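You operate a simulated robot arm through the tools that you are given. There is no shell and no other tool. Be economical: measure what you need, move in short steps, check, and stop when the job is done.

You are at the controls of a simulated two-armed robot. One attempt, no reset.

Task
Pick up the bottle from the top of chest two with one hand, pass it to the other hand and put it on the low shelf of the drinks table. Set down upright: bottle.
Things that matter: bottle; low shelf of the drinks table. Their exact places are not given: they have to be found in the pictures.

It is judged by the outcome, as a careful person would: the job done as asked, and still so three seconds after it is handed in. It fails if anything else is knocked over, pushed out of place, dropped, spilled or broken.

Robot
Two 7-joint arms with two-finger parallel grippers on one trunk, on a base that drives. Base frame: it is fixed to the floor where the robot stands at the start and does not move with it; the origin is under the middle of the robot, x ahead of it, y to its left, z up; the surface under the hand at the start is at about z = 0.483. Readings come in m, degrees, newtons and seconds.
The left shoulder is at the start at [-0.109, 0.119, 0.729], the right one opposite. With the tool pointing down near the work surface each hand reaches from about 0.1 to 0.56 m from the robot's upright axis, wherever it stands, measured 20 degrees to its own side. Places, roughly: low shelf of the drinks table [-1.4, -1.6, 0.3]. Payload 3.43 kg a hand.
The TCP of each hand is the grasp point between the finger pads, 0.03 m short of the fingertips. In the tool frame z runs along the fingers and y along their closing line. The gripper opens to 0.094 m. The fingers are 0.028 m wide and 0.01 m thick; the gripper's body (0.05 by 0.096 m) begins 0.055 m behind the TCP.
Orientation is that of the tool frame in the base frame, as a unit quaternion [x, y, z, w]. With the fingers straight down and closing along the base's y, the tool's x points along the base's -x, its y along +y and its z along -z.

Tools
- The arms move only by the tool servo_tool. It takes "left_rows", "right_rows" or both (then of equal length, played together; a hand with none holds still); each is one flat list of numbers, 7 for each row, row after row: the opening, from 0 (shut) to 1 (fully open), then the shift along the tool's x, y, z in m, then the turn, a rotation vector about the tool's x, y, z in degrees. In form: [hand, tx, ty, tz, ax, ay, az, hand, tx, ty, tz, ax, ay, az, ...]. A call has 1 to 10 rows; each row is the pose to reach, as a shift and turn from the pose commanded when the call began, along the tool's axes at that moment. Each row takes 0.2 s and may step no farther than 0.05 m and 8.6 degrees from the row before; otherwise, or with a gripper value out of range, the whole call is refused. Where a pose cannot be reached the arm comes as near as it can. A force on the tool above 40 N (or 10 N above the force at the start of the call, whichever is more), or a blocked arm, ends the call early, and 0.2 s more pass. Each finger travels about 0.153 m/s and halts on what it meets, pressing with about 43 N; the grip force reading is that of the motor and also rises with nothing between the fingers. The clock runs only during rows and for 0.2 s after the last one: add rows that repeat a pose to give the fingers time. The reply holds the time, the measured pose of the TCP, the force on the tool along the base axes, the opening and the grip force, in the units named above and with some noise, with the torque about the TCP (base axes, N m) and any sound that the robot's microphone picked up, and new pictures: "show" is both (left out), scene, wrist or none (wrist: the cameras of the hands that moved).
- Cameras (640 x 400 px; columns grow to the right, rows downward): "scene" is now at [0.0341, -0.0044, 1.428]; the picture's right is [-0.05, -1.00, 0.00], its down [-0.82, 0.04, -0.57] and it looks along [0.57, -0.03, -0.82] (base axes); focal length 256 px, centre (320, 200). "left" rides on the left gripper at [0.076, -0.014, -0.103] in its tool frame; the picture's right is [0.18, 0.98, 0.00], its down [-0.75, 0.14, -0.64] and it looks along [-0.63, 0.12, 0.77] (tool axes); focal length 243 px, centre (320, 200). "right" rides on the right gripper at [0.076, 0.014, -0.102] in its tool frame; the picture's right is [-0.18, 0.98, 0.00], its down [-0.75, -0.14, -0.64] and it looks along [-0.63, -0.12, 0.77] (tool axes); focal length 243 px, centre (320, 200).
- slide_trunk(by): slides the trunk up (or, below 0, down) by that many m; the arms and the scene camera ride with it, the base frame stays. It gives what a move gives, with no picture.
- drive_base(legs): drives the robot by 1 to 6 legs, each [ahead, left, turn to the left] in m, m and degrees, along the robot's own axes; the way and the turn of a leg run together, so that a leg with both is an arc; at most 1.5 m and 180 degrees a leg. The arms and the cameras ride along, it lands a little off, and it stops where it bumps. It gives what a move gives, and a new picture of the scene camera.
- aim_head(pan, tilt): turns the head with the scene camera to pan (to the left, within 143 degrees either way) and tilt (down, from -29 to 69), counted from straight ahead of the robot. It gives what a move gives, and a new picture of the scene camera.
- measure_at(camera, pixels): for up to 12 pixels [column, row] of the newest picture of that camera ("zoom" is the newest enlarged one), the place [x, y, z] in the base frame of the surface seen there, good to about 0.002 m. No time passes.
- zoom(camera, box): a new picture of the part [left, top, right, bottom] of that camera's present view, enlarged. No time passes.
- finish_job(): hands the job in; it is judged then, once.

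Keep the steps short. Do not move on a guess: measure, check each grasp and each placing, and mend mistakes. In all there are 80 turns and 260 pictures (those below and enlarged ones count). Leave the grippers open and the arms clear of the work at the hand-in unless told otherwise, and finish with a single line.

The tools are called after "Request:" by a JSON object that holds its "api" and its "payload". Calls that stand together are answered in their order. servo_tool: Moves the arms, as the interface text tells. Its arguments: {"type":"object","properties":{"left_rows":{"type":"array","items":{"type":"number"}},"right_rows":{"type":"array","items":{"type":"number"}},"show":{"type":"string","enum":["both","scene","wrist","none"]}},"required":[]} The other tools are called the same way: slide_trunk (by) slides the trunk up or down; drive_base (legs) drives the base; aim_head (pan, tilt) turns the head that bears the scene camera; measure_at (camera, pixels) gives the place of the surface under pixels of a picture; zoom (camera, box) takes an enlarged picture of a part of a camera's view; finish_job () hands the job in.

At the start:

```text
t: 0.0
left_position: [0.4028, 0.1467, 0.7464]
left_ee_rot: [0.0, 1.0, -0.001, 0.0]
left_ft_force: [0.8, 1.5, -0.2]
left_moment: [-0.02, 0.0, -0.01]
left_width: 0.0942
left_finger_force: 0.0
right_position: [0.3136, -0.1842, 0.7561]
right_ee_rot: [0.0, 1.0, 0.0, 0.0]
right_ft_force: [-0.2, -0.1, -0.1]
right_moment: [0.01, 0.01, -0.01]
right_width: 0.0941
right_finger_force: 0.0
trunk travel left (down, up): [-0.15, 0.185]
robot x, y, heading: [0.0, 0.0009, 0.0]
head pan, tilt: [-2.9, 55.4]
```

scene: 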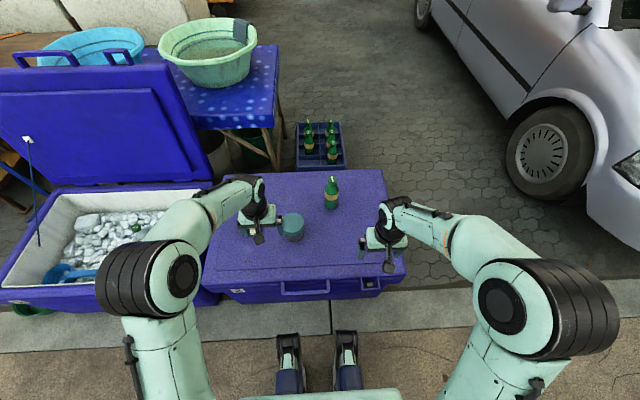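
right: 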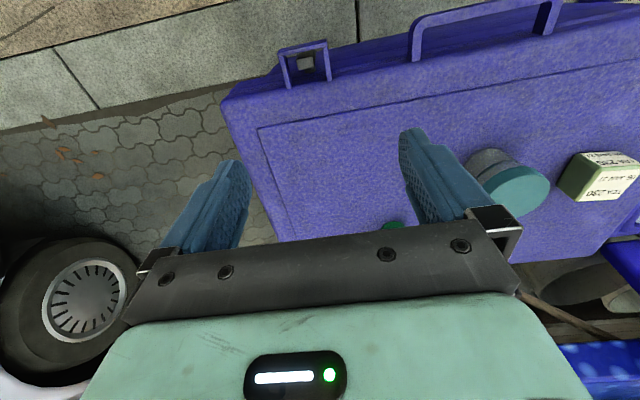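
left: 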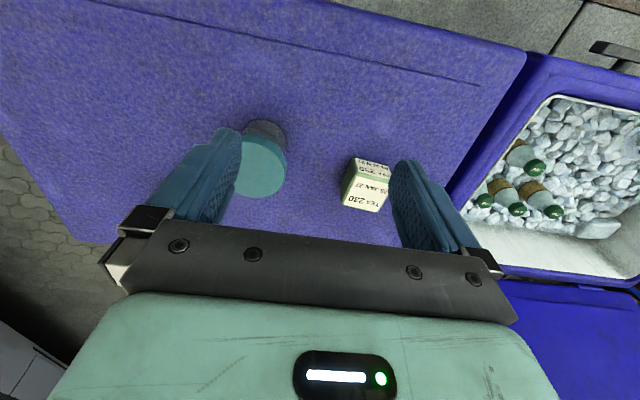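

I see the bottle on the chest at about (331,192) in the scene picture. I'll enlarge that part and measure it.

Request:
{"api": "zoom", "payload": {"camera": "scene", "box": [220, 150, 420, 275]}}

Request:
{"api": "measure_at", "payload": {"camera": "scene", "pixels": [[332, 179], [332, 190], [331, 200], [330, 206], [292, 220], [292, 236], [350, 215], [260, 240], [300, 170], [380, 172], [400, 275]]}}

```text
3.20 times, centred on (320, 212) of scene
```

zoom: 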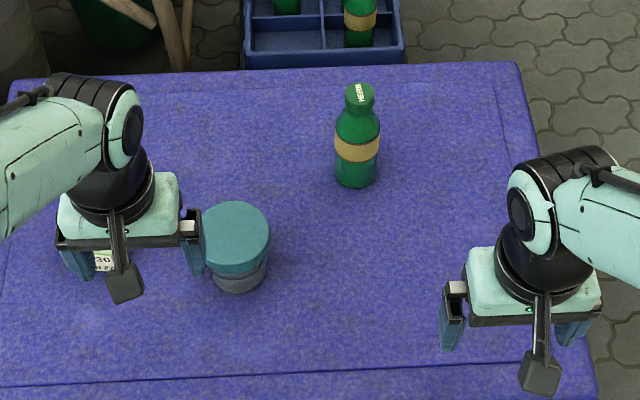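

```text
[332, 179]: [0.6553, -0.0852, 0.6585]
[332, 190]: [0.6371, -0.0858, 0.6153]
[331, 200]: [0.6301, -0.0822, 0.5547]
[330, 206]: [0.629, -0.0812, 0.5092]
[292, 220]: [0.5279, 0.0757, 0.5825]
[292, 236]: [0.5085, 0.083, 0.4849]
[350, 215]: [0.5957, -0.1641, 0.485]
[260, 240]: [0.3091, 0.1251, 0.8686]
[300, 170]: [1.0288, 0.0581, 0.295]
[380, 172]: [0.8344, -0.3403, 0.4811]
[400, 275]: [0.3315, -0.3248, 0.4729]
```

The bottle is about at (0.66, -0.084), standing from z 0.484 to about 0.67. Next I'll look for the drinks table behind to the right.

Request:
{"api": "aim_head", "payload": {"pan": -131, "tilt": 28}}

```text
t: 2.1
left_position: [0.4047, 0.1473, 0.7468]
left_ee_rot: [0.001, 1.0, 0.0, 0.0]
left_ft_force: [0.6, -0.5, 0.9]
left_moment: [0.01, 0.0, 0.0]
left_width: 0.094
left_finger_force: 0.0
right_position: [0.3134, -0.1836, 0.7564]
right_ee_rot: [0.0, 1.0, 0.0, 0.0]
right_ft_force: [0.7, 0.5, 0.6]
right_moment: [0.0, 0.03, 0.02]
right_width: 0.094
right_finger_force: 0.0
trunk travel left (down, up): [-0.15, 0.185]
robot x, y, heading: [-0.0009, -0.0001, -0.1]
head pan, tilt: [-131.0, 28.0]
```

scene: 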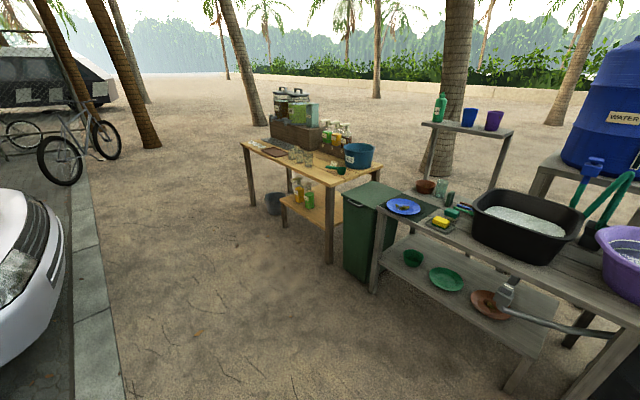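

The drinks table is in the middle, and its low shelf is at about (310,205). I'll zoom in and measure.

Request:
{"api": "zoom", "payload": {"camera": "scene", "box": [220, 80, 400, 280]}}

Request:
{"api": "measure_at", "payload": {"camera": "scene", "pixels": [[283, 198], [300, 210], [320, 212], [330, 262], [252, 205], [240, 143], [331, 184], [298, 190], [309, 195], [382, 163], [339, 205], [288, 227]]}}

```text
2.00 times, centred on (310, 180) of scene
```

zoom: 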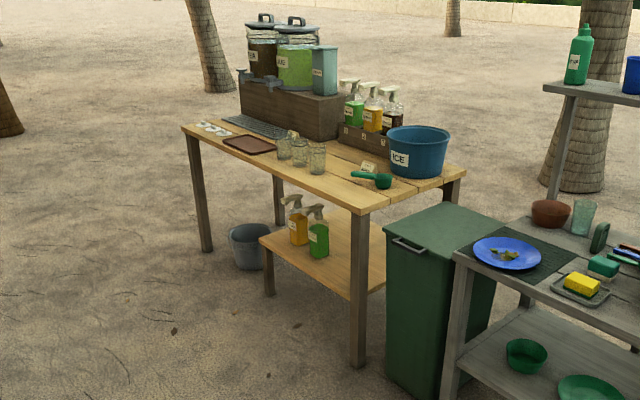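

```text
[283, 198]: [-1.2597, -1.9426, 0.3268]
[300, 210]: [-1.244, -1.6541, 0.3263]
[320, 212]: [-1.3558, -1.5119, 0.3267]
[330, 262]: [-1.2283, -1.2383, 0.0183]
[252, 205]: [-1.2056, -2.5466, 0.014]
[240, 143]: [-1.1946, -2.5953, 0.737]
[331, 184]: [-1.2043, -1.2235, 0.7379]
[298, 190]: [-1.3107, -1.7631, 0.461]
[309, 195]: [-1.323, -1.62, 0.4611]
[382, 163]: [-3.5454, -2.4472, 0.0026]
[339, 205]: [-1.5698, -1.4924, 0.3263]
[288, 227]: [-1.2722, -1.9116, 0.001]
```

Low shelf: z = 0.326, front edge x ≈ -1.23, y from -1.25 to -1.95, with two spray bottles at y ≤ -1.6. The free spot is near (-1.34, -1.43). I'll look back at the chest and measure the clearance in front of the base.

Request:
{"api": "aim_head", "payload": {"pan": 0, "tilt": 62}}

Request:
{"api": "measure_at", "payload": {"camera": "scene", "pixels": [[320, 250], [320, 265], [320, 275], [320, 285], [320, 295], [320, 310], [290, 330], [345, 330], [290, 370], [345, 300], [285, 300], [325, 385]]}}

```text
t: 4.2
left_position: [0.4051, 0.147, 0.7469]
left_ee_rot: [0.0, 1.0, 0.0, 0.0]
left_ft_force: [-0.1, -0.4, 0.8]
left_moment: [-0.03, 0.0, -0.02]
left_width: 0.0938
left_finger_force: 0.1
right_position: [0.3136, -0.1849, 0.757]
right_ee_rot: [0.0, 1.0, 0.0, 0.0]
right_ft_force: [-0.2, -0.6, 0.3]
right_moment: [-0.02, -0.04, 0.03]
right_width: 0.0941
right_finger_force: 0.0
trunk travel left (down, up): [-0.15, 0.185]
robot x, y, heading: [0.0006, -0.0019, 0.1]
head pan, tilt: [0.0, 62.0]
```

scene: 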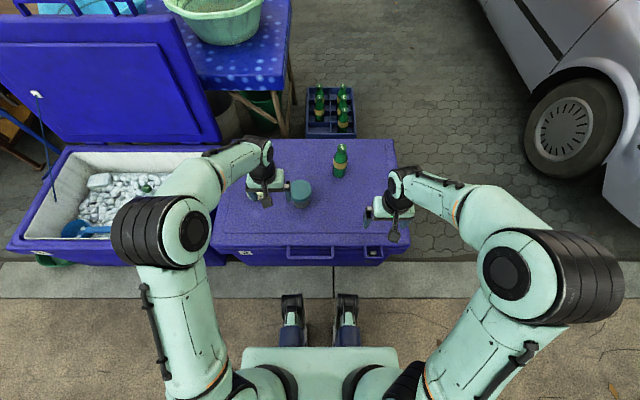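

```text
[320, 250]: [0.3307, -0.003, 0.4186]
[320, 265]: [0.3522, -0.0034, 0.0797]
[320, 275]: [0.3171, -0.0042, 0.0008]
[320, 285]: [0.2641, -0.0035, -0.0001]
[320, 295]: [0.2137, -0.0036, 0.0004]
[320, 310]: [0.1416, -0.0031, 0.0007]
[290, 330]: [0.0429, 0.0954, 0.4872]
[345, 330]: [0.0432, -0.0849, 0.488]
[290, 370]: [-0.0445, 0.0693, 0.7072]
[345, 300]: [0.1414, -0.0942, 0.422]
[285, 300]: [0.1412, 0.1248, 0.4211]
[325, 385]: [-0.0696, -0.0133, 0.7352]
```

The knees are at x≈0.15 and the chest front is at 0.33, so I can come 0.10 m nearer.

Request:
{"api": "drive_base", "payload": {"legs": [[0.1, 0, 0]]}}

Request:
{"api": "servo_tool", "payload": {"right_rows": [1, 0, 0, 0, 0, -8, 0, 1, 0, 0, 0, 0, -16, 0, 1, 0, 0, 0, 0, -24, 0, 1, 0, 0, 0, 0, -32, 0, 1, 0, 0, 0, 0, -40, 0, 1, 0, 0, 0, 0, -48, 0, 1, 0, 0, 0, 0, -56, 0, 1, 0, 0, 0, 0, -64, 0, 1, 0, 0, 0, 0, -70, 0], "show": "both"}}

```text
t: 5.2
left_position: [0.4422, 0.1473, 0.7472]
left_ee_rot: [0.0, 1.0, 0.001, 0.0]
left_ft_force: [-0.9, 0.1, 0.4]
left_moment: [-0.01, -0.03, 0.0]
left_width: 0.0939
left_finger_force: 0.1
right_position: [0.3523, -0.1833, 0.7563]
right_ee_rot: [0.001, 1.0, 0.0, 0.002]
right_ft_force: [0.3, 0.2, -0.3]
right_moment: [-0.03, -0.03, 0.01]
right_width: 0.094
right_finger_force: 0.0
trunk travel left (down, up): [-0.15, 0.185]
robot x, y, heading: [0.0392, -0.002, -0.2]
head pan, tilt: [0.0, 62.0]
stopped in leg 1: the robot was blocked; the commanded pose is now the measured one
```

scene: 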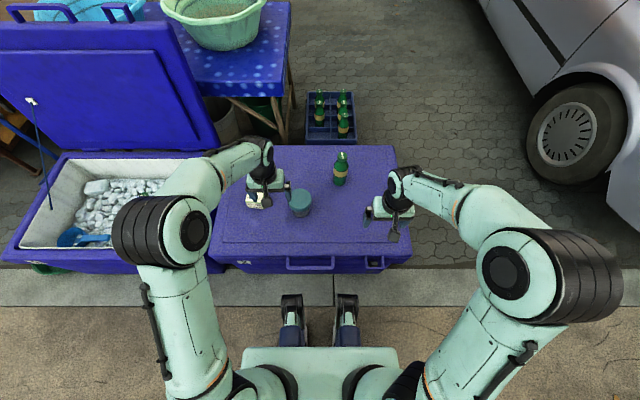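

```text
t: 7.2
left_position: [0.4434, 0.1473, 0.7461]
left_ee_rot: [0.0, 1.0, 0.002, -0.001]
left_ft_force: [0.3, 0.3, -0.4]
left_moment: [0.0, 0.01, 0.04]
left_width: 0.0938
left_finger_force: 0.2
right_position: [0.383, -0.1565, 0.7346]
right_ee_rot: [-0.042, 0.859, 0.011, 0.509]
right_ft_force: [3.3, -0.4, 10.8]
right_moment: [0.0, 0.79, 0.01]
right_width: 0.094
right_finger_force: 0.0
right hand out of reach, approached as far as the arm can: row 5, 6, 7, 8, 9
trunk travel left (down, up): [-0.15, 0.185]
robot x, y, heading: [0.0398, 0.0005, 0.1]
head pan, tilt: [0.0, 62.0]
```

scene: 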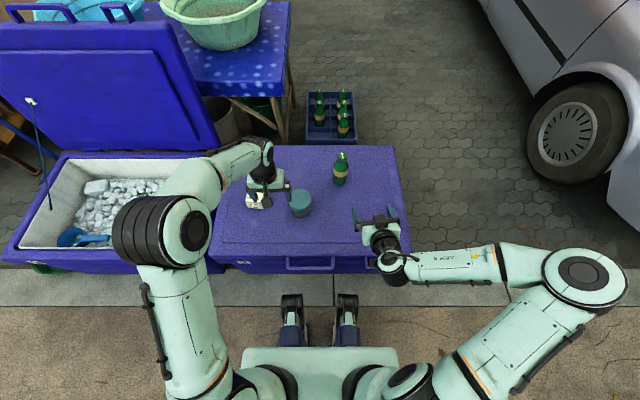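
right: 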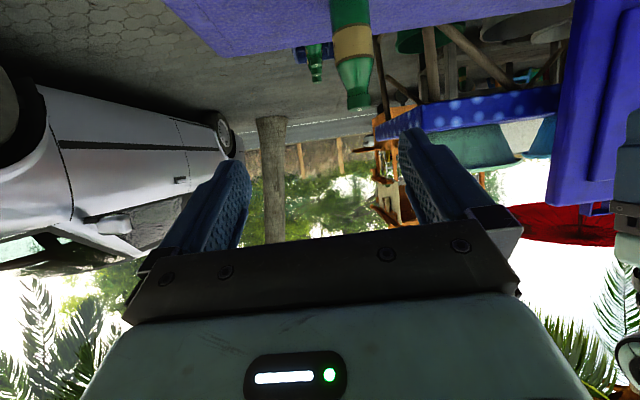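

The base stopped after 4 cm, apparently on the chest or kerb. The hand has turned as far as it can this close in. I'll re-measure the bottle at (340,168) before reaching forward.

Request:
{"api": "measure_at", "payload": {"camera": "scene", "pixels": [[341, 155], [340, 165], [340, 175], [340, 183], [335, 175], [345, 175], [300, 200], [256, 200], [320, 255]]}}

Request:
{"api": "zoom", "payload": {"camera": "scene", "box": [240, 130, 420, 280]}}

```text
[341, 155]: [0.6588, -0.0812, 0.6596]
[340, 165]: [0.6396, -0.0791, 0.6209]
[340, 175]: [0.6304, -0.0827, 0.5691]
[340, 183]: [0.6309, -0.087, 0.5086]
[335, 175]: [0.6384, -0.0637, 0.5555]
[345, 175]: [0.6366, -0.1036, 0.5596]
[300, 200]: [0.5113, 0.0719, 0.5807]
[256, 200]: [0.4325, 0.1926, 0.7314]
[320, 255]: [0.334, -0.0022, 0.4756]
```

```text
2.67 times, centred on (330, 205) of scene
```

zoom: 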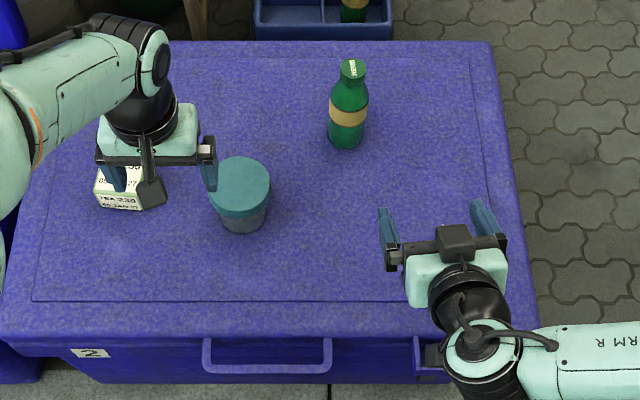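

I'll check what the black box at zoom (455,240) is and how high it sits.

Request:
{"api": "measure_at", "payload": {"camera": "zoom", "pixels": [[455, 233], [455, 250], [420, 275], [390, 225], [483, 215], [480, 340], [345, 70], [600, 340]]}}

Request:
{"api": "servo_tool", "payload": {"right_rows": [1, 0.01, 0.02, 0.035, 0, 0, 0, 1, 0.02, 0.04, 0.07, 0, 0, 0, 1, 0.03, 0.06, 0.105, 0, 0, 0], "show": "both"}}

```text
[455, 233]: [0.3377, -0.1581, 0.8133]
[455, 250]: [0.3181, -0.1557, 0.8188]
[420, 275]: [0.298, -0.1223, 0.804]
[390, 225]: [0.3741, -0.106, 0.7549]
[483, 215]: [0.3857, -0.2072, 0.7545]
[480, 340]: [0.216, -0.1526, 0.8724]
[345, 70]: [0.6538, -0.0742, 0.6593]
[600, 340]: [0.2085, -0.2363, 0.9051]
```

```text
t: 8.0
left_position: [0.445, 0.1464, 0.746]
left_ee_rot: [0.0, 1.0, 0.0, -0.001]
left_ft_force: [0.4, -0.4, 0.3]
left_moment: [-0.01, -0.02, 0.02]
left_width: 0.0941
left_finger_force: 0.0
right_position: [0.4637, -0.1492, 0.705]
right_ee_rot: [-0.019, 0.857, 0.003, 0.514]
right_ft_force: [-0.7, -0.8, 0.7]
right_moment: [-0.01, -0.01, -0.02]
right_width: 0.0939
right_finger_force: 0.1
right hand out of reach, approached as far as the arm can: row 1, 2, 3
trunk travel left (down, up): [-0.15, 0.185]
robot x, y, heading: [0.0412, 0.0054, -0.1]
head pan, tilt: [0.0, 62.0]
```

scene: 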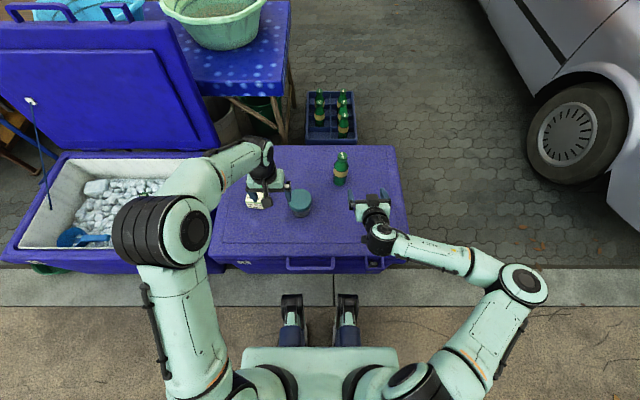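
right: 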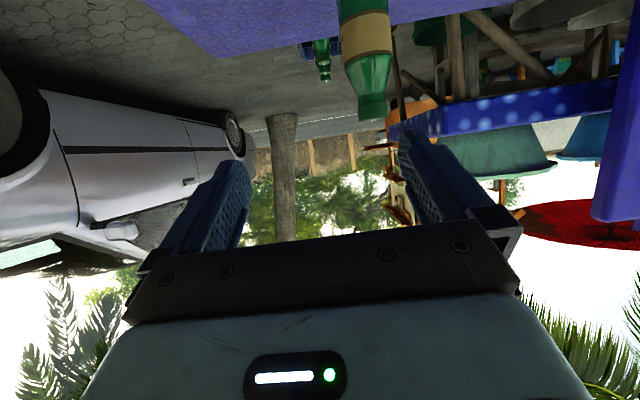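

The pitch is stuck at about 62° with the forearm high. Lowering the trunk 0.08 m should make a level reach easier. The left fingertips would then be at about z 0.636, still above the jar at 0.583.

Request:
{"api": "slide_trunk", "payload": {"by": -0.08}}

Request:
{"api": "servo_tool", "payload": {"right_rows": [1, 0, 0.01, 0.02, 0, 0, 0, 1, 0, 0.02, 0.03, 0, 0, 0, 1, 0, 0.02, 0.03, 0, 0, 0], "show": "wrist"}}

```text
t: 9.2
left_position: [0.4444, 0.1473, 0.6661]
left_ee_rot: [0.0, 1.0, 0.002, 0.0]
left_ft_force: [0.5, 0.7, 0.4]
left_moment: [0.01, -0.04, 0.04]
left_width: 0.0941
left_finger_force: 0.0
right_position: [0.4616, -0.1493, 0.6252]
right_ee_rot: [-0.02, 0.858, 0.004, 0.514]
right_ft_force: [0.2, 0.5, -0.9]
right_moment: [0.0, -0.01, 0.01]
right_width: 0.0942
right_finger_force: 0.1
trunk travel left (down, up): [-0.07, 0.265]
robot x, y, heading: [0.0396, -0.0019, 0.1]
head pan, tilt: [0.0, 62.0]
```

```text
t: 10.0
left_position: [0.4445, 0.1476, 0.6663]
left_ee_rot: [0.0, 1.0, 0.001, 0.0]
left_ft_force: [-0.3, 0.6, 0.4]
left_moment: [-0.02, 0.02, 0.01]
left_width: 0.0939
left_finger_force: 0.0
right_position: [0.4871, -0.1289, 0.6119]
right_ee_rot: [-0.019, 0.858, 0.004, 0.514]
right_ft_force: [-0.1, 0.0, -0.3]
right_moment: [0.01, -0.01, 0.03]
right_width: 0.0938
right_finger_force: 0.0
trunk travel left (down, up): [-0.07, 0.265]
robot x, y, heading: [0.0335, 0.0, 0.0]
head pan, tilt: [0.0, 62.0]
```

right: 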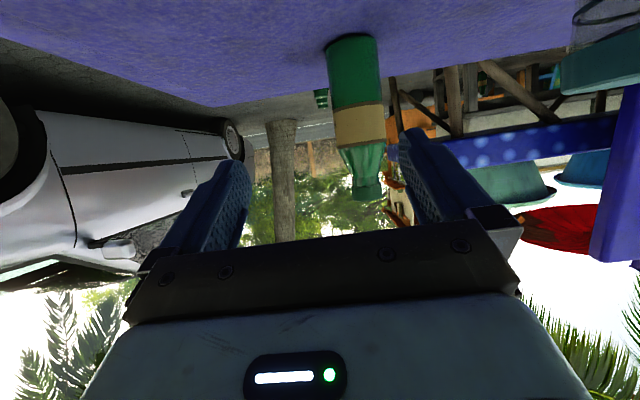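

The command follows well again. The bottle axis is about (0.659, -0.082) with radius ≈ 0.028. I'll align the right hand in y and height with the fingers still short of the bottle, and try to level it by 8°.

Request:
{"api": "servo_tool", "payload": {"right_rows": [1, 0, 0.023, 0.023, 0, -4, 0, 1, 0.001, 0.046, 0.045, 0, -8, 0, 1, 0.001, 0.046, 0.045, 0, -8, 0], "show": "both"}}

```text
t: 10.8
left_position: [0.4449, 0.147, 0.6656]
left_ee_rot: [0.0, 1.0, 0.0, -0.001]
left_ft_force: [-0.3, 0.5, -0.6]
left_moment: [-0.01, 0.01, -0.03]
left_width: 0.0939
left_finger_force: 0.0
right_position: [0.5147, -0.0724, 0.5988]
right_ee_rot: [-0.02, 0.843, 0.014, 0.537]
right_ft_force: [0.0, -0.2, -1.1]
right_moment: [-0.01, -0.02, -0.01]
right_width: 0.0938
right_finger_force: 0.0
right hand out of reach, approached as far as the arm can: row 1, 2, 3
trunk travel left (down, up): [-0.07, 0.265]
robot x, y, heading: [0.0403, 0.0013, 0.3]
head pan, tilt: [0.0, 62.0]
```

scene: 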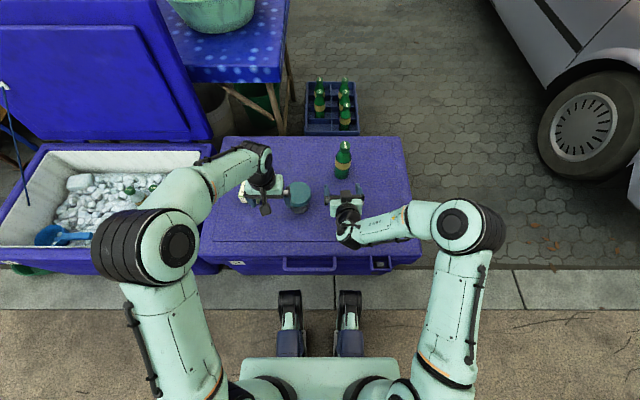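
right: 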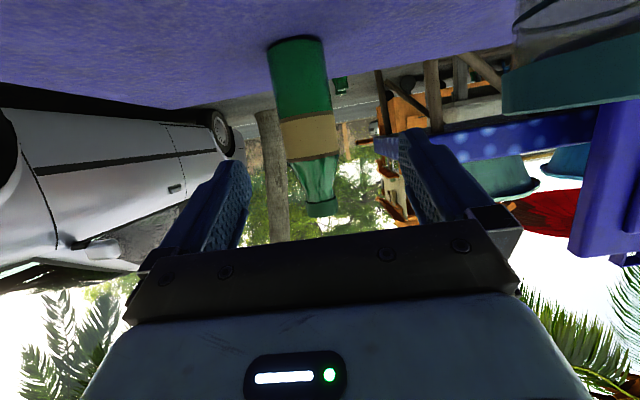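

The hand is at (0.515, -0.072, 0.599), pitched 25° down, with the bottle between the fingers ahead. I'll move forward in a straight line to (0.655, -0.082, 0.59) with the fingers open.

Request:
{"api": "servo_tool", "payload": {"right_rows": [1, -0.012, -0.014, 0.03, 0, 0, 0, 1, -0.025, -0.0165, 0.064, 0, 0, 0, 1, -0.038, -0.0165, 0.097, 0, 0, 0, 1, -0.0507, -0.0165, 0.13, 0, 0, 0, 1, -0.0507, -0.0165, 0.13, 0, 0, 0], "show": "both"}}

```text
t: 12.0
left_position: [0.4437, 0.1478, 0.6657]
left_ee_rot: [0.0, 1.0, 0.001, 0.0]
left_ft_force: [1.2, -0.1, -0.1]
left_moment: [0.0, -0.03, -0.01]
left_width: 0.094
left_finger_force: 0.1
right_position: [0.6559, -0.0861, 0.5905]
right_ee_rot: [-0.022, 0.844, 0.015, 0.536]
right_ft_force: [0.8, 0.2, 0.1]
right_moment: [0.02, -0.01, 0.02]
right_width: 0.0941
right_finger_force: 0.0
right hand out of reach, approached as far as the arm can: row 1
trunk travel left (down, up): [-0.07, 0.265]
robot x, y, heading: [0.0388, 0.0012, -0.0]
head pan, tilt: [0.0, 62.0]
```

scene: 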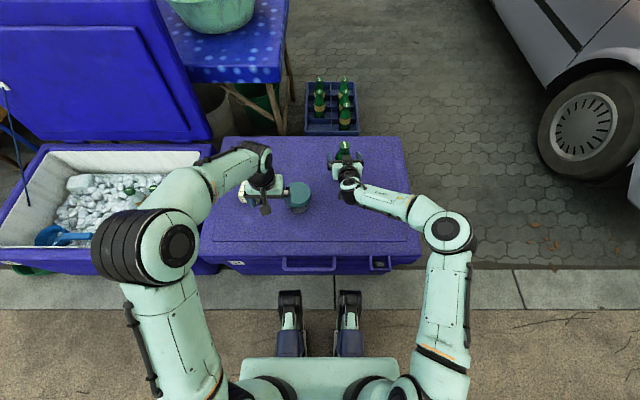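
right: 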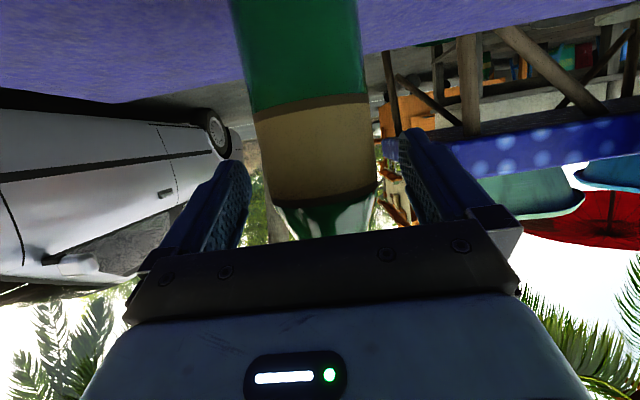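

The bottle stands between the pads at label height. I'll close the fingers.

Request:
{"api": "servo_tool", "payload": {"right_rows": [0.75, 0, 0, 0, 0, 0, 0, 0.5, 0, 0, 0, 0, 0, 0, 0, 0, 0, 0, 0, 0, 0, 0, 0, 0, 0, 0, 0, 0], "show": "wrist"}}

```text
t: 13.0
left_position: [0.444, 0.1459, 0.6663]
left_ee_rot: [0.0, 1.0, 0.001, 0.0]
left_ft_force: [0.7, 0.2, 0.5]
left_moment: [-0.03, -0.05, -0.03]
left_width: 0.094
left_finger_force: 0.1
right_position: [0.6546, -0.0847, 0.5893]
right_ee_rot: [-0.021, 0.844, 0.014, 0.536]
right_ft_force: [-0.6, 1.3, -0.3]
right_moment: [-0.01, 0.01, 0.01]
right_width: 0.0578
right_finger_force: 43.4
trunk travel left (down, up): [-0.07, 0.265]
robot x, y, heading: [0.0393, -0.0009, 0.1]
head pan, tilt: [0.0, 62.0]
```

right: 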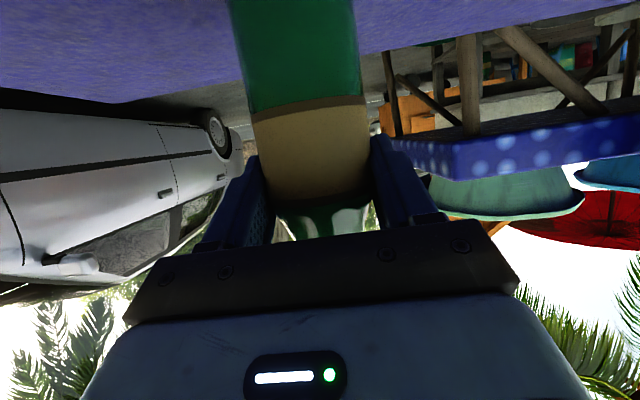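

Gripped: width 0.058, force 43 N. I'll lift straight up 0.10 m.

Request:
{"api": "servo_tool", "payload": {"right_rows": [0, -0.03, 0, -0.014, 0, 0, 0, 0, -0.06, 0, -0.028, 0, 0, 0, 0, -0.0906, 0, -0.0422, 0, 0, 0, 0, -0.0906, 0, -0.0422, 0, 0, 0], "show": "both"}}

```text
t: 14.0
left_position: [0.4445, 0.1465, 0.6653]
left_ee_rot: [0.0, 1.0, 0.001, 0.0]
left_ft_force: [-0.5, -0.1, 0.3]
left_moment: [0.04, 0.03, -0.01]
left_width: 0.0937
left_finger_force: 0.0
right_position: [0.6543, -0.0847, 0.6915]
right_ee_rot: [-0.021, 0.844, 0.014, 0.535]
right_ft_force: [0.1, -0.3, -3.1]
right_moment: [0.01, 0.02, 0.05]
right_width: 0.0578
right_finger_force: 43.1
trunk travel left (down, up): [-0.07, 0.265]
robot x, y, heading: [0.0399, -0.003, -0.0]
head pan, tilt: [0.0, 62.0]
```

scene: 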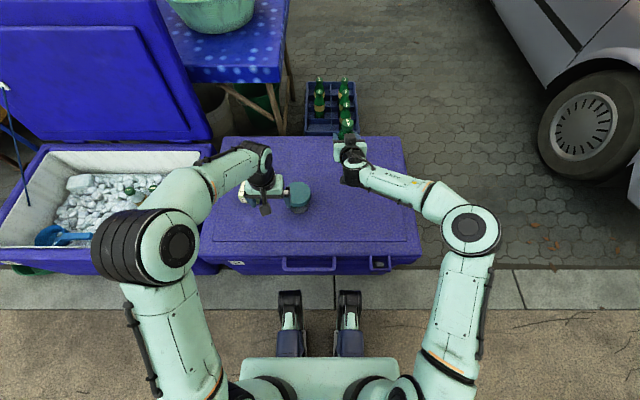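
right: 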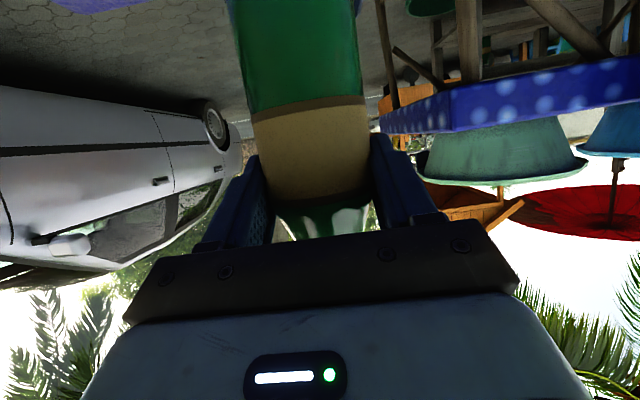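

The bottle is up, with its base about 0.1 m above the chest. I'll back straight off, clear of the chest, for the hand-over.

Request:
{"api": "drive_base", "payload": {"legs": [[-0.6, 0, 0]]}}

```text
t: 17.4
left_position: [-0.1632, 0.1462, 0.6661]
left_ee_rot: [0.005, 1.0, 0.001, 0.0]
left_ft_force: [0.3, -0.9, -0.3]
left_moment: [0.01, 0.0, -0.01]
left_width: 0.094
left_finger_force: 0.1
right_position: [0.0435, -0.0887, 0.692]
right_ee_rot: [-0.016, 0.844, 0.01, 0.536]
right_ft_force: [0.3, 0.3, -2.4]
right_moment: [-0.01, 0.03, 0.0]
right_width: 0.0576
right_finger_force: 42.6
trunk travel left (down, up): [-0.07, 0.265]
robot x, y, heading: [-0.5661, 0.0062, -0.8]
head pan, tilt: [0.0, 62.0]
```

scene: 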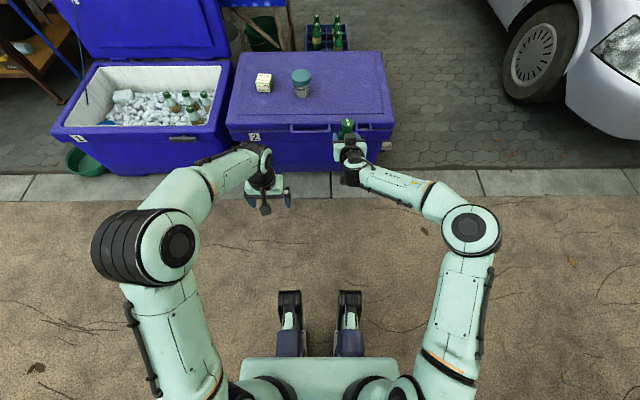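

Clear. The right hand draws the bottle back toward the middle. The left hand, still pointing down, turns so that it will face to the right (yaw -80°) and moves 3 cm outward.

Request:
{"api": "servo_tool", "payload": {"right_rows": [0, 0.01, 0.009, -0.022, 0, 0, 0, 0, 0.02, 0.018, -0.043, 0, 0, 0, 0, 0.03, 0.027, -0.065, 0, 0, 0, 0, 0.04, 0.036, -0.087, 0, 0, 0, 0, 0.05, 0.045, -0.1086, 0, 0, 0, 0, 0.05, 0.045, -0.1086, 0, 0, 0, 0, 0.05, 0.045, -0.1086, 0, 0, 0, 0, 0.05, 0.045, -0.1086, 0, 0, 0, 0, 0.05, 0.045, -0.1086, 0, 0, 0, 0, 0.05, 0.045, -0.1086, 0, 0, 0], "left_rows": [1, 0, 0.01, 0, 0, 0, 8, 1, 0, 0.02, 0, 0, 0, 16, 1, 0, 0.03, 0, 0, 0, 24, 1, 0, 0.03, 0, 0, 0, 32, 1, 0, 0.03, 0, 0, 0, 40, 1, 0, 0.03, 0, 0, 0, 48, 1, 0, 0.03, 0, 0, 0, 56, 1, 0, 0.03, 0, 0, 0, 64, 1, 0, 0.03, 0, 0, 0, 72, 1, 0, 0.03, 0, 0, 0, 80], "show": "both"}}

```text
t: 19.6
left_position: [-0.1621, 0.1749, 0.665]
left_ee_rot: [0.649, 0.761, 0.001, -0.001]
left_ft_force: [-1.3, 0.8, 0.6]
left_moment: [-0.04, -0.02, 0.04]
left_width: 0.0939
left_finger_force: 0.1
right_position: [-0.0771, -0.0467, 0.6922]
right_ee_rot: [-0.016, 0.845, 0.01, 0.535]
right_ft_force: [-0.8, 0.7, -2.7]
right_moment: [0.01, 0.01, 0.03]
right_width: 0.0576
right_finger_force: 43.3
trunk travel left (down, up): [-0.07, 0.265]
robot x, y, heading: [-0.5724, 0.0047, -0.8]
head pan, tilt: [0.0, 62.0]
```

scene: 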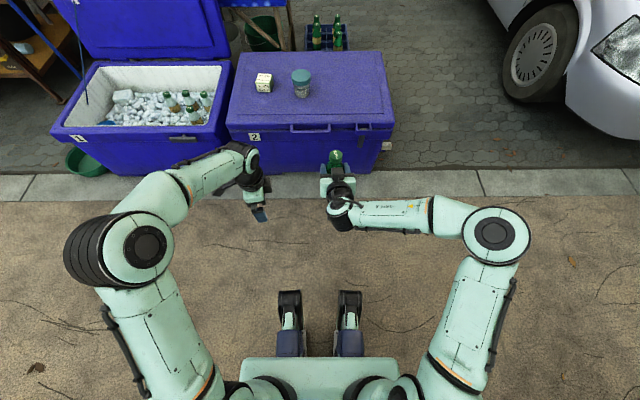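
right: 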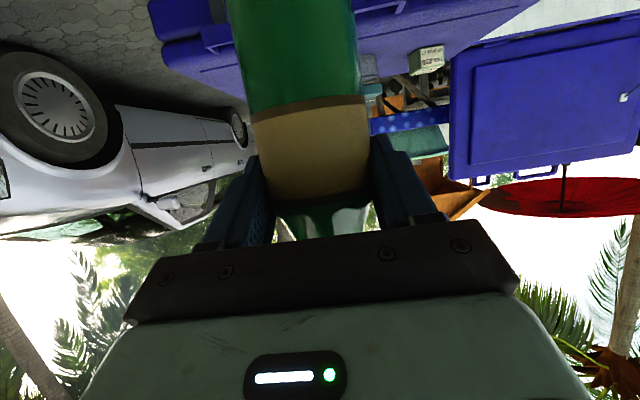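
left: 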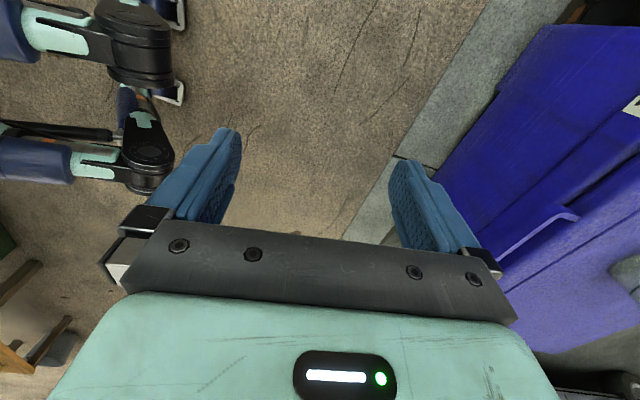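

Next I'll pitch the left hand up toward level (64°) and slide it 8.5 cm ahead, in line with the bottle.

Request:
{"api": "servo_tool", "payload": {"left_rows": [1, -0.002, 0.011, 0, 0, -8, 0, 1, -0.003, 0.022, 0, 0, -16, 0, 1, -0.005, 0.033, 0, 0, -24, 0, 1, -0.007, 0.044, 0, 0, -32, 0, 1, -0.009, 0.055, 0, 0, -40, 0, 1, -0.01, 0.066, 0, 0, -48, 0, 1, -0.012, 0.077, 0, 0, -56, 0, 1, -0.013, 0.084, 0, 0, -64, 0, 1, -0.013, 0.084, 0, 0, -64, 0], "show": "both"}}

```text
t: 21.6
left_position: [-0.0766, 0.1765, 0.6663]
left_ee_rot: [0.548, 0.646, -0.343, 0.405]
left_ft_force: [0.1, -0.1, 0.0]
left_moment: [0.01, 0.0, -0.01]
left_width: 0.094
left_finger_force: 0.0
right_position: [-0.077, -0.0477, 0.6924]
right_ee_rot: [-0.016, 0.845, 0.01, 0.535]
right_ft_force: [-0.4, 0.4, -2.7]
right_moment: [0.0, -0.01, 0.0]
right_width: 0.0577
right_finger_force: 42.3
trunk travel left (down, up): [-0.07, 0.265]
robot x, y, heading: [-0.5663, 0.0036, -0.7]
head pan, tilt: [0.0, 62.0]
```

scene: 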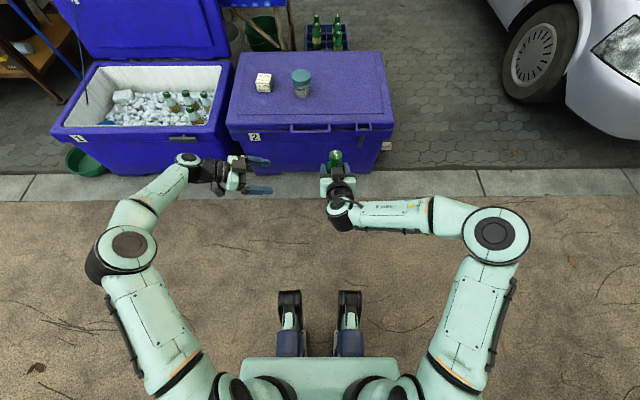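
left: 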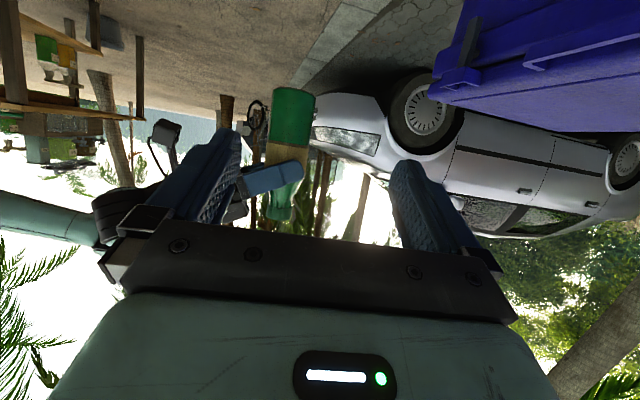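

The left hand is now level enough (26° down). I'll measure the bottle in the left picture: bottom edge at about row 90, body around (290,120).

Request:
{"api": "measure_at", "payload": {"camera": "left", "pixels": [[294, 90], [292, 110], [290, 130], [275, 160], [272, 125], [310, 125], [270, 178], [285, 205]]}}

Request:
{"api": "zoom", "payload": {"camera": "left", "box": [200, 60, 400, 240]}}

```text
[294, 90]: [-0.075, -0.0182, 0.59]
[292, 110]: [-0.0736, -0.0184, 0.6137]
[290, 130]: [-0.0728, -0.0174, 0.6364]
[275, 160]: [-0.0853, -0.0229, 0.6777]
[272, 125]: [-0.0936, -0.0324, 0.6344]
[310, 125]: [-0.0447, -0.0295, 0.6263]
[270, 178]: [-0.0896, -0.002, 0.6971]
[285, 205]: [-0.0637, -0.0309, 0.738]
```

```text
2.22 times, centred on (300, 150) of left
```

zoom: 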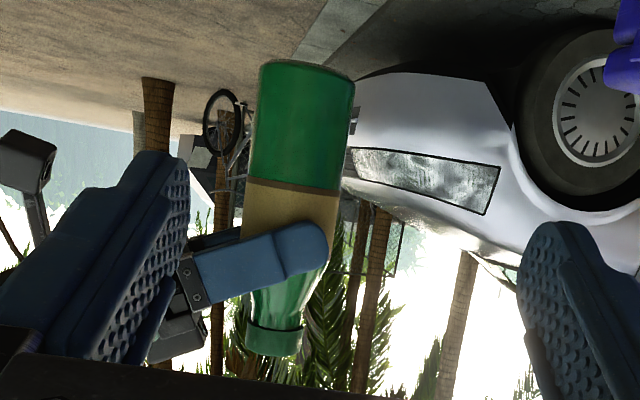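

The bottle axis is at (-0.070, -0.047), with its base at z 0.585. The body below the label is free for the left hand at z ≈ 0.632. I'll do half the approach and level the hand by 8°.

Request:
{"api": "servo_tool", "payload": {"left_rows": [1, -0.006, -0.004, 0.038, 0, -3, 0, 1, -0.012, -0.008, 0.076, 0, -6, 0, 1, -0.0172, -0.0115, 0.1134, 0, -8, 0, 1, -0.0172, -0.0115, 0.1134, 0, -8, 0], "show": "both"}}

```text
t: 22.6
left_position: [-0.0697, 0.0667, 0.6312]
left_ee_rot: [0.524, 0.616, -0.381, 0.447]
left_ft_force: [-1.4, 0.2, -0.8]
left_moment: [-0.02, 0.01, 0.0]
left_width: 0.0939
left_finger_force: 0.1
right_position: [-0.0766, -0.0462, 0.6921]
right_ee_rot: [-0.017, 0.845, 0.011, 0.535]
right_ft_force: [-0.8, 0.0, -3.6]
right_moment: [0.0, -0.02, -0.01]
right_width: 0.0575
right_finger_force: 43.0
trunk travel left (down, up): [-0.07, 0.265]
robot x, y, heading: [-0.5663, 0.0045, -0.6]
head pan, tilt: [0.0, 62.0]
```

scene: 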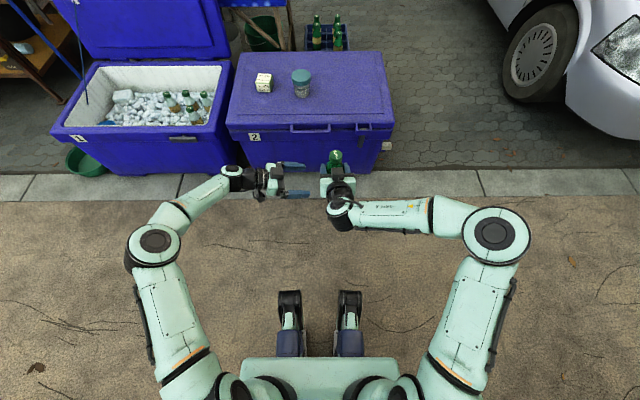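
left: 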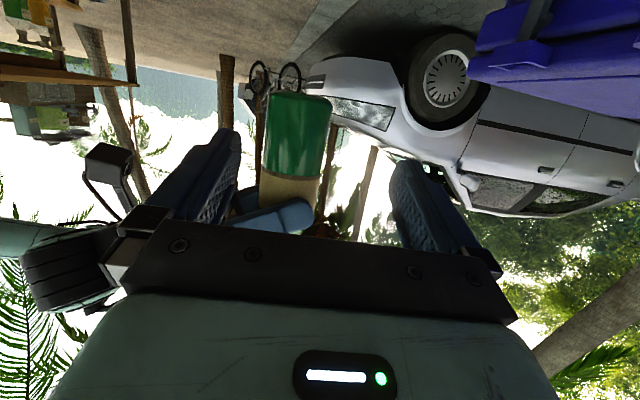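

Aligned at z 0.631. I'll go in the last 11 cm, clearing the right fingers above, with the left fingers open.

Request:
{"api": "servo_tool", "payload": {"left_rows": [1, -0.006, -0.016, 0.02, 0, 0, 0, 1, -0.015, -0.018, 0.045, 0, 0, 0, 1, -0.025, -0.018, 0.075, 0, 0, 0, 1, -0.0353, -0.018, 0.1052, 0, 0, 0, 1, -0.0353, -0.018, 0.1052, 0, 0, 0], "show": "both"}}

```text
t: 23.8
left_position: [-0.0702, -0.0462, 0.6333]
left_ee_rot: [0.524, 0.618, -0.379, 0.447]
left_ft_force: [-2.7, 12.6, 0.1]
left_moment: [-0.77, -0.17, -0.19]
left_width: 0.0938
left_finger_force: 0.2
right_position: [-0.0761, -0.0492, 0.691]
right_ee_rot: [-0.013, 0.844, 0.007, 0.535]
right_ft_force: [3.3, -13.0, -2.5]
right_moment: [0.06, 0.05, 0.14]
right_width: 0.0578
right_finger_force: 43.6
trunk travel left (down, up): [-0.07, 0.265]
robot x, y, heading: [-0.5696, 0.0036, -0.7]
head pan, tilt: [0.0, 62.0]
```

scene: 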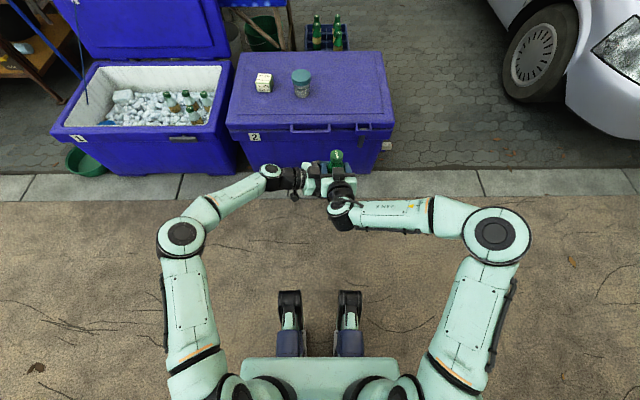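
left: 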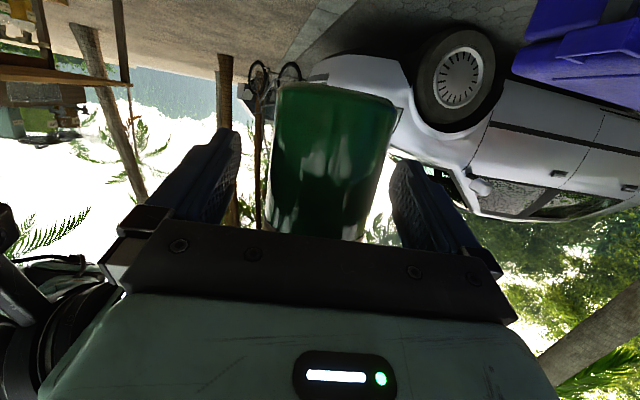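

There is a light 13 N contact: the left gripper's body touches the right finger about 6 cm above the TCP. I'll back off 1.2 cm; the bottle axis will still be well inside the pads.

Request:
{"api": "servo_tool", "payload": {"left_rows": [1, 0.0037, 0, -0.0115, 0, 0, 0, 1, 0.0037, 0, -0.0115, 0, 0, 0], "show": "wrist"}}

```text
t: 24.4
left_position: [-0.0748, -0.0358, 0.6317]
left_ee_rot: [0.524, 0.616, -0.381, 0.448]
left_ft_force: [-0.5, 0.2, 0.0]
left_moment: [0.02, -0.01, -0.01]
left_width: 0.0939
left_finger_force: 0.1
right_position: [-0.0781, -0.0459, 0.6926]
right_ee_rot: [-0.017, 0.845, 0.012, 0.535]
right_ft_force: [-0.2, -0.5, -3.9]
right_moment: [0.01, 0.0, 0.01]
right_width: 0.0577
right_finger_force: 42.8
trunk travel left (down, up): [-0.07, 0.265]
robot x, y, heading: [-0.5701, 0.0004, -0.7]
head pan, tilt: [0.0, 62.0]
```

left: 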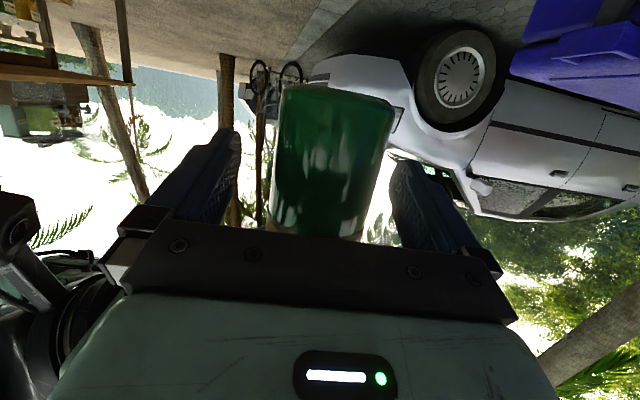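

The contact is gone. I'll centre by 4 mm and close the left hand.

Request:
{"api": "servo_tool", "payload": {"left_rows": [0.85, 0, 0.004, 0, 0, 0, 0, 0.7, 0, 0.004, 0, 0, 0, 0, 0, 0, 0.004, 0, 0, 0, 0, 0, 0, 0.004, 0, 0, 0, 0, 0, 0, 0.004, 0, 0, 0, 0], "show": "wrist"}}

```text
t: 25.6
left_position: [-0.0697, -0.0336, 0.6327]
left_ee_rot: [0.524, 0.617, -0.38, 0.447]
left_ft_force: [-9.5, 3.9, 3.1]
left_moment: [-0.47, -0.09, -0.49]
left_width: 0.0582
left_finger_force: 42.5
right_position: [-0.0773, -0.0479, 0.6918]
right_ee_rot: [-0.015, 0.844, 0.009, 0.536]
right_ft_force: [8.6, -3.5, -5.3]
right_moment: [0.25, -0.36, 0.35]
right_width: 0.0568
right_finger_force: 43.1
trunk travel left (down, up): [-0.07, 0.265]
robot x, y, heading: [-0.568, 0.0035, -0.8]
head pan, tilt: [0.0, 62.0]
```

left: 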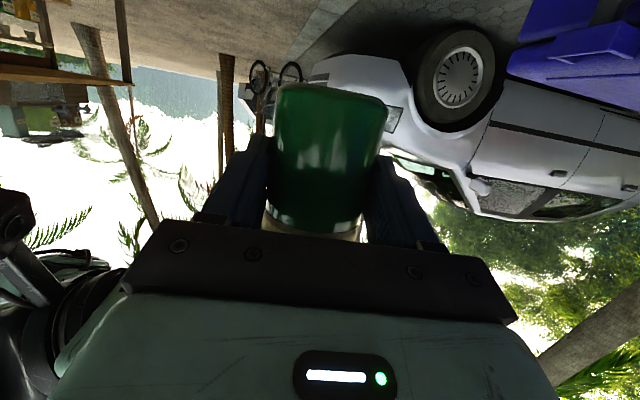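

The left hand holds the bottle too (0.058, 42 N). I'll open the right fingers only slightly, to about 0.068, to avoid pushing on the left gripper, and check the forces.

Request:
{"api": "servo_tool", "payload": {"right_rows": [0.66, 0, 0, 0, 0, 0, 0, 0.72, 0, 0, 0, 0, 0, 0, 0.72, 0, 0, 0, 0, 0, 0], "show": "wrist"}}

```text
t: 26.4
left_position: [-0.0692, -0.034, 0.6336]
left_ee_rot: [0.524, 0.617, -0.381, 0.447]
left_ft_force: [1.0, 0.8, -0.2]
left_moment: [0.05, -0.02, 0.06]
left_width: 0.0579
left_finger_force: 42.7
right_position: [-0.0777, -0.0471, 0.6927]
right_ee_rot: [-0.016, 0.844, 0.01, 0.536]
right_ft_force: [0.3, 0.5, 0.1]
right_moment: [0.02, 0.02, 0.02]
right_width: 0.0676
right_finger_force: 0.1
trunk travel left (down, up): [-0.07, 0.265]
robot x, y, heading: [-0.5654, 0.0006, -0.5]
head pan, tilt: [0.0, 62.0]
```

right: 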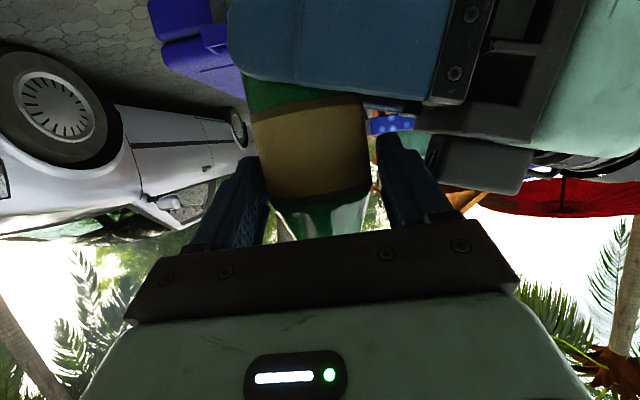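

The forces are near zero and there is a gap on both sides. I'll withdraw the right hand straight back along its fingers.

Request:
{"api": "servo_tool", "payload": {"right_rows": [0.72, 0, 0, -0.02, 0, 0, 0, 0.72, 0, 0, -0.045, 0, 0, 0, 0.72, 0, 0, -0.08, 0, 0, 0, 0.72, 0, -0.02, -0.11, 0, 0, 0, 0.72, 0, -0.05, -0.13, 0, 0, 0], "show": "both"}}

```text
t: 27.6
left_position: [-0.0702, -0.034, 0.6331]
left_ee_rot: [0.524, 0.617, -0.38, 0.448]
left_ft_force: [0.4, -0.9, 0.4]
left_moment: [0.05, 0.03, 0.01]
left_width: 0.058
left_finger_force: 42.4
right_position: [-0.1925, -0.1037, 0.7477]
right_ee_rot: [-0.016, 0.844, 0.011, 0.535]
right_ft_force: [0.2, 0.2, 0.7]
right_moment: [0.03, 0.01, -0.02]
right_width: 0.0679
right_finger_force: 0.1
trunk travel left (down, up): [-0.07, 0.265]
robot x, y, heading: [-0.5682, 0.0022, -0.6]
head pan, tilt: [0.0, 62.0]
```

scene: 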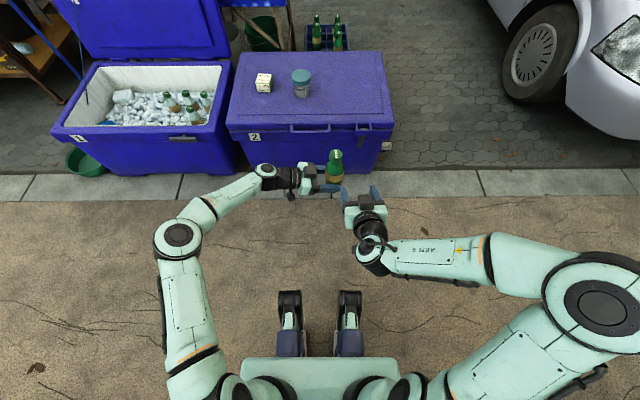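
right: 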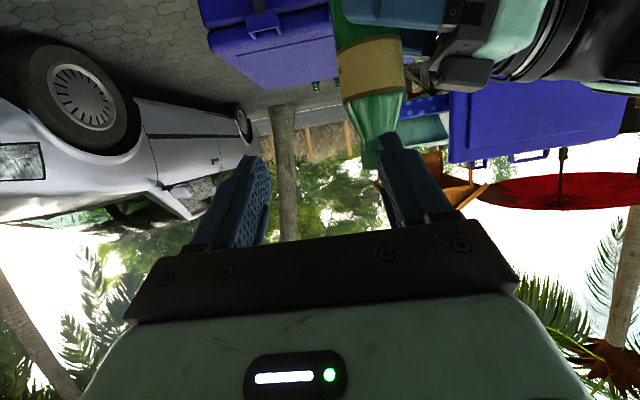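

The hand-over worked and the bottle is in the left hand. I'll tuck the right arm away: outward, back, and pointing down again.

Request:
{"api": "servo_tool", "payload": {"right_rows": [0.72, -0.003, -0.03, -0.01, 0, 0, 0, 0.72, -0.006, -0.06, -0.02, 0, 8, 0, 0.72, -0.01, -0.09, -0.03, 0, 16, 0, 0.72, -0.013, -0.1, -0.045, 0, 24, 0, 0.72, -0.016, -0.1, -0.06, 0, 32, 0, 0.72, -0.02, -0.1, -0.075, 0, 40, 0, 1, -0.02, -0.1, -0.075, 0, 48, 0, 1, -0.02, -0.1, -0.075, 0, 56, 0, 1, -0.02, -0.1, -0.075, 0, 62, 0], "show": "scene"}}

```text
t: 29.6
left_position: [-0.0685, -0.035, 0.6325]
left_ee_rot: [0.525, 0.617, -0.38, 0.447]
left_ft_force: [-0.5, -0.9, -0.3]
left_moment: [0.05, 0.02, 0.01]
left_width: 0.0581
left_finger_force: 43.2
right_position: [-0.247, -0.204, 0.7983]
right_ee_rot: [-0.019, 1.0, 0.0, 0.023]
right_ft_force: [0.5, -0.1, 0.1]
right_moment: [0.0, -0.02, -0.01]
right_width: 0.0939
right_finger_force: 0.0
trunk travel left (down, up): [-0.07, 0.265]
robot x, y, heading: [-0.5701, 0.0059, -0.5]
head pan, tilt: [0.0, 62.0]
```

scene: 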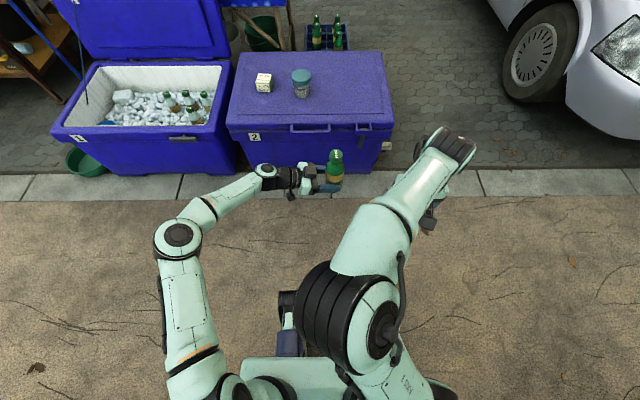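

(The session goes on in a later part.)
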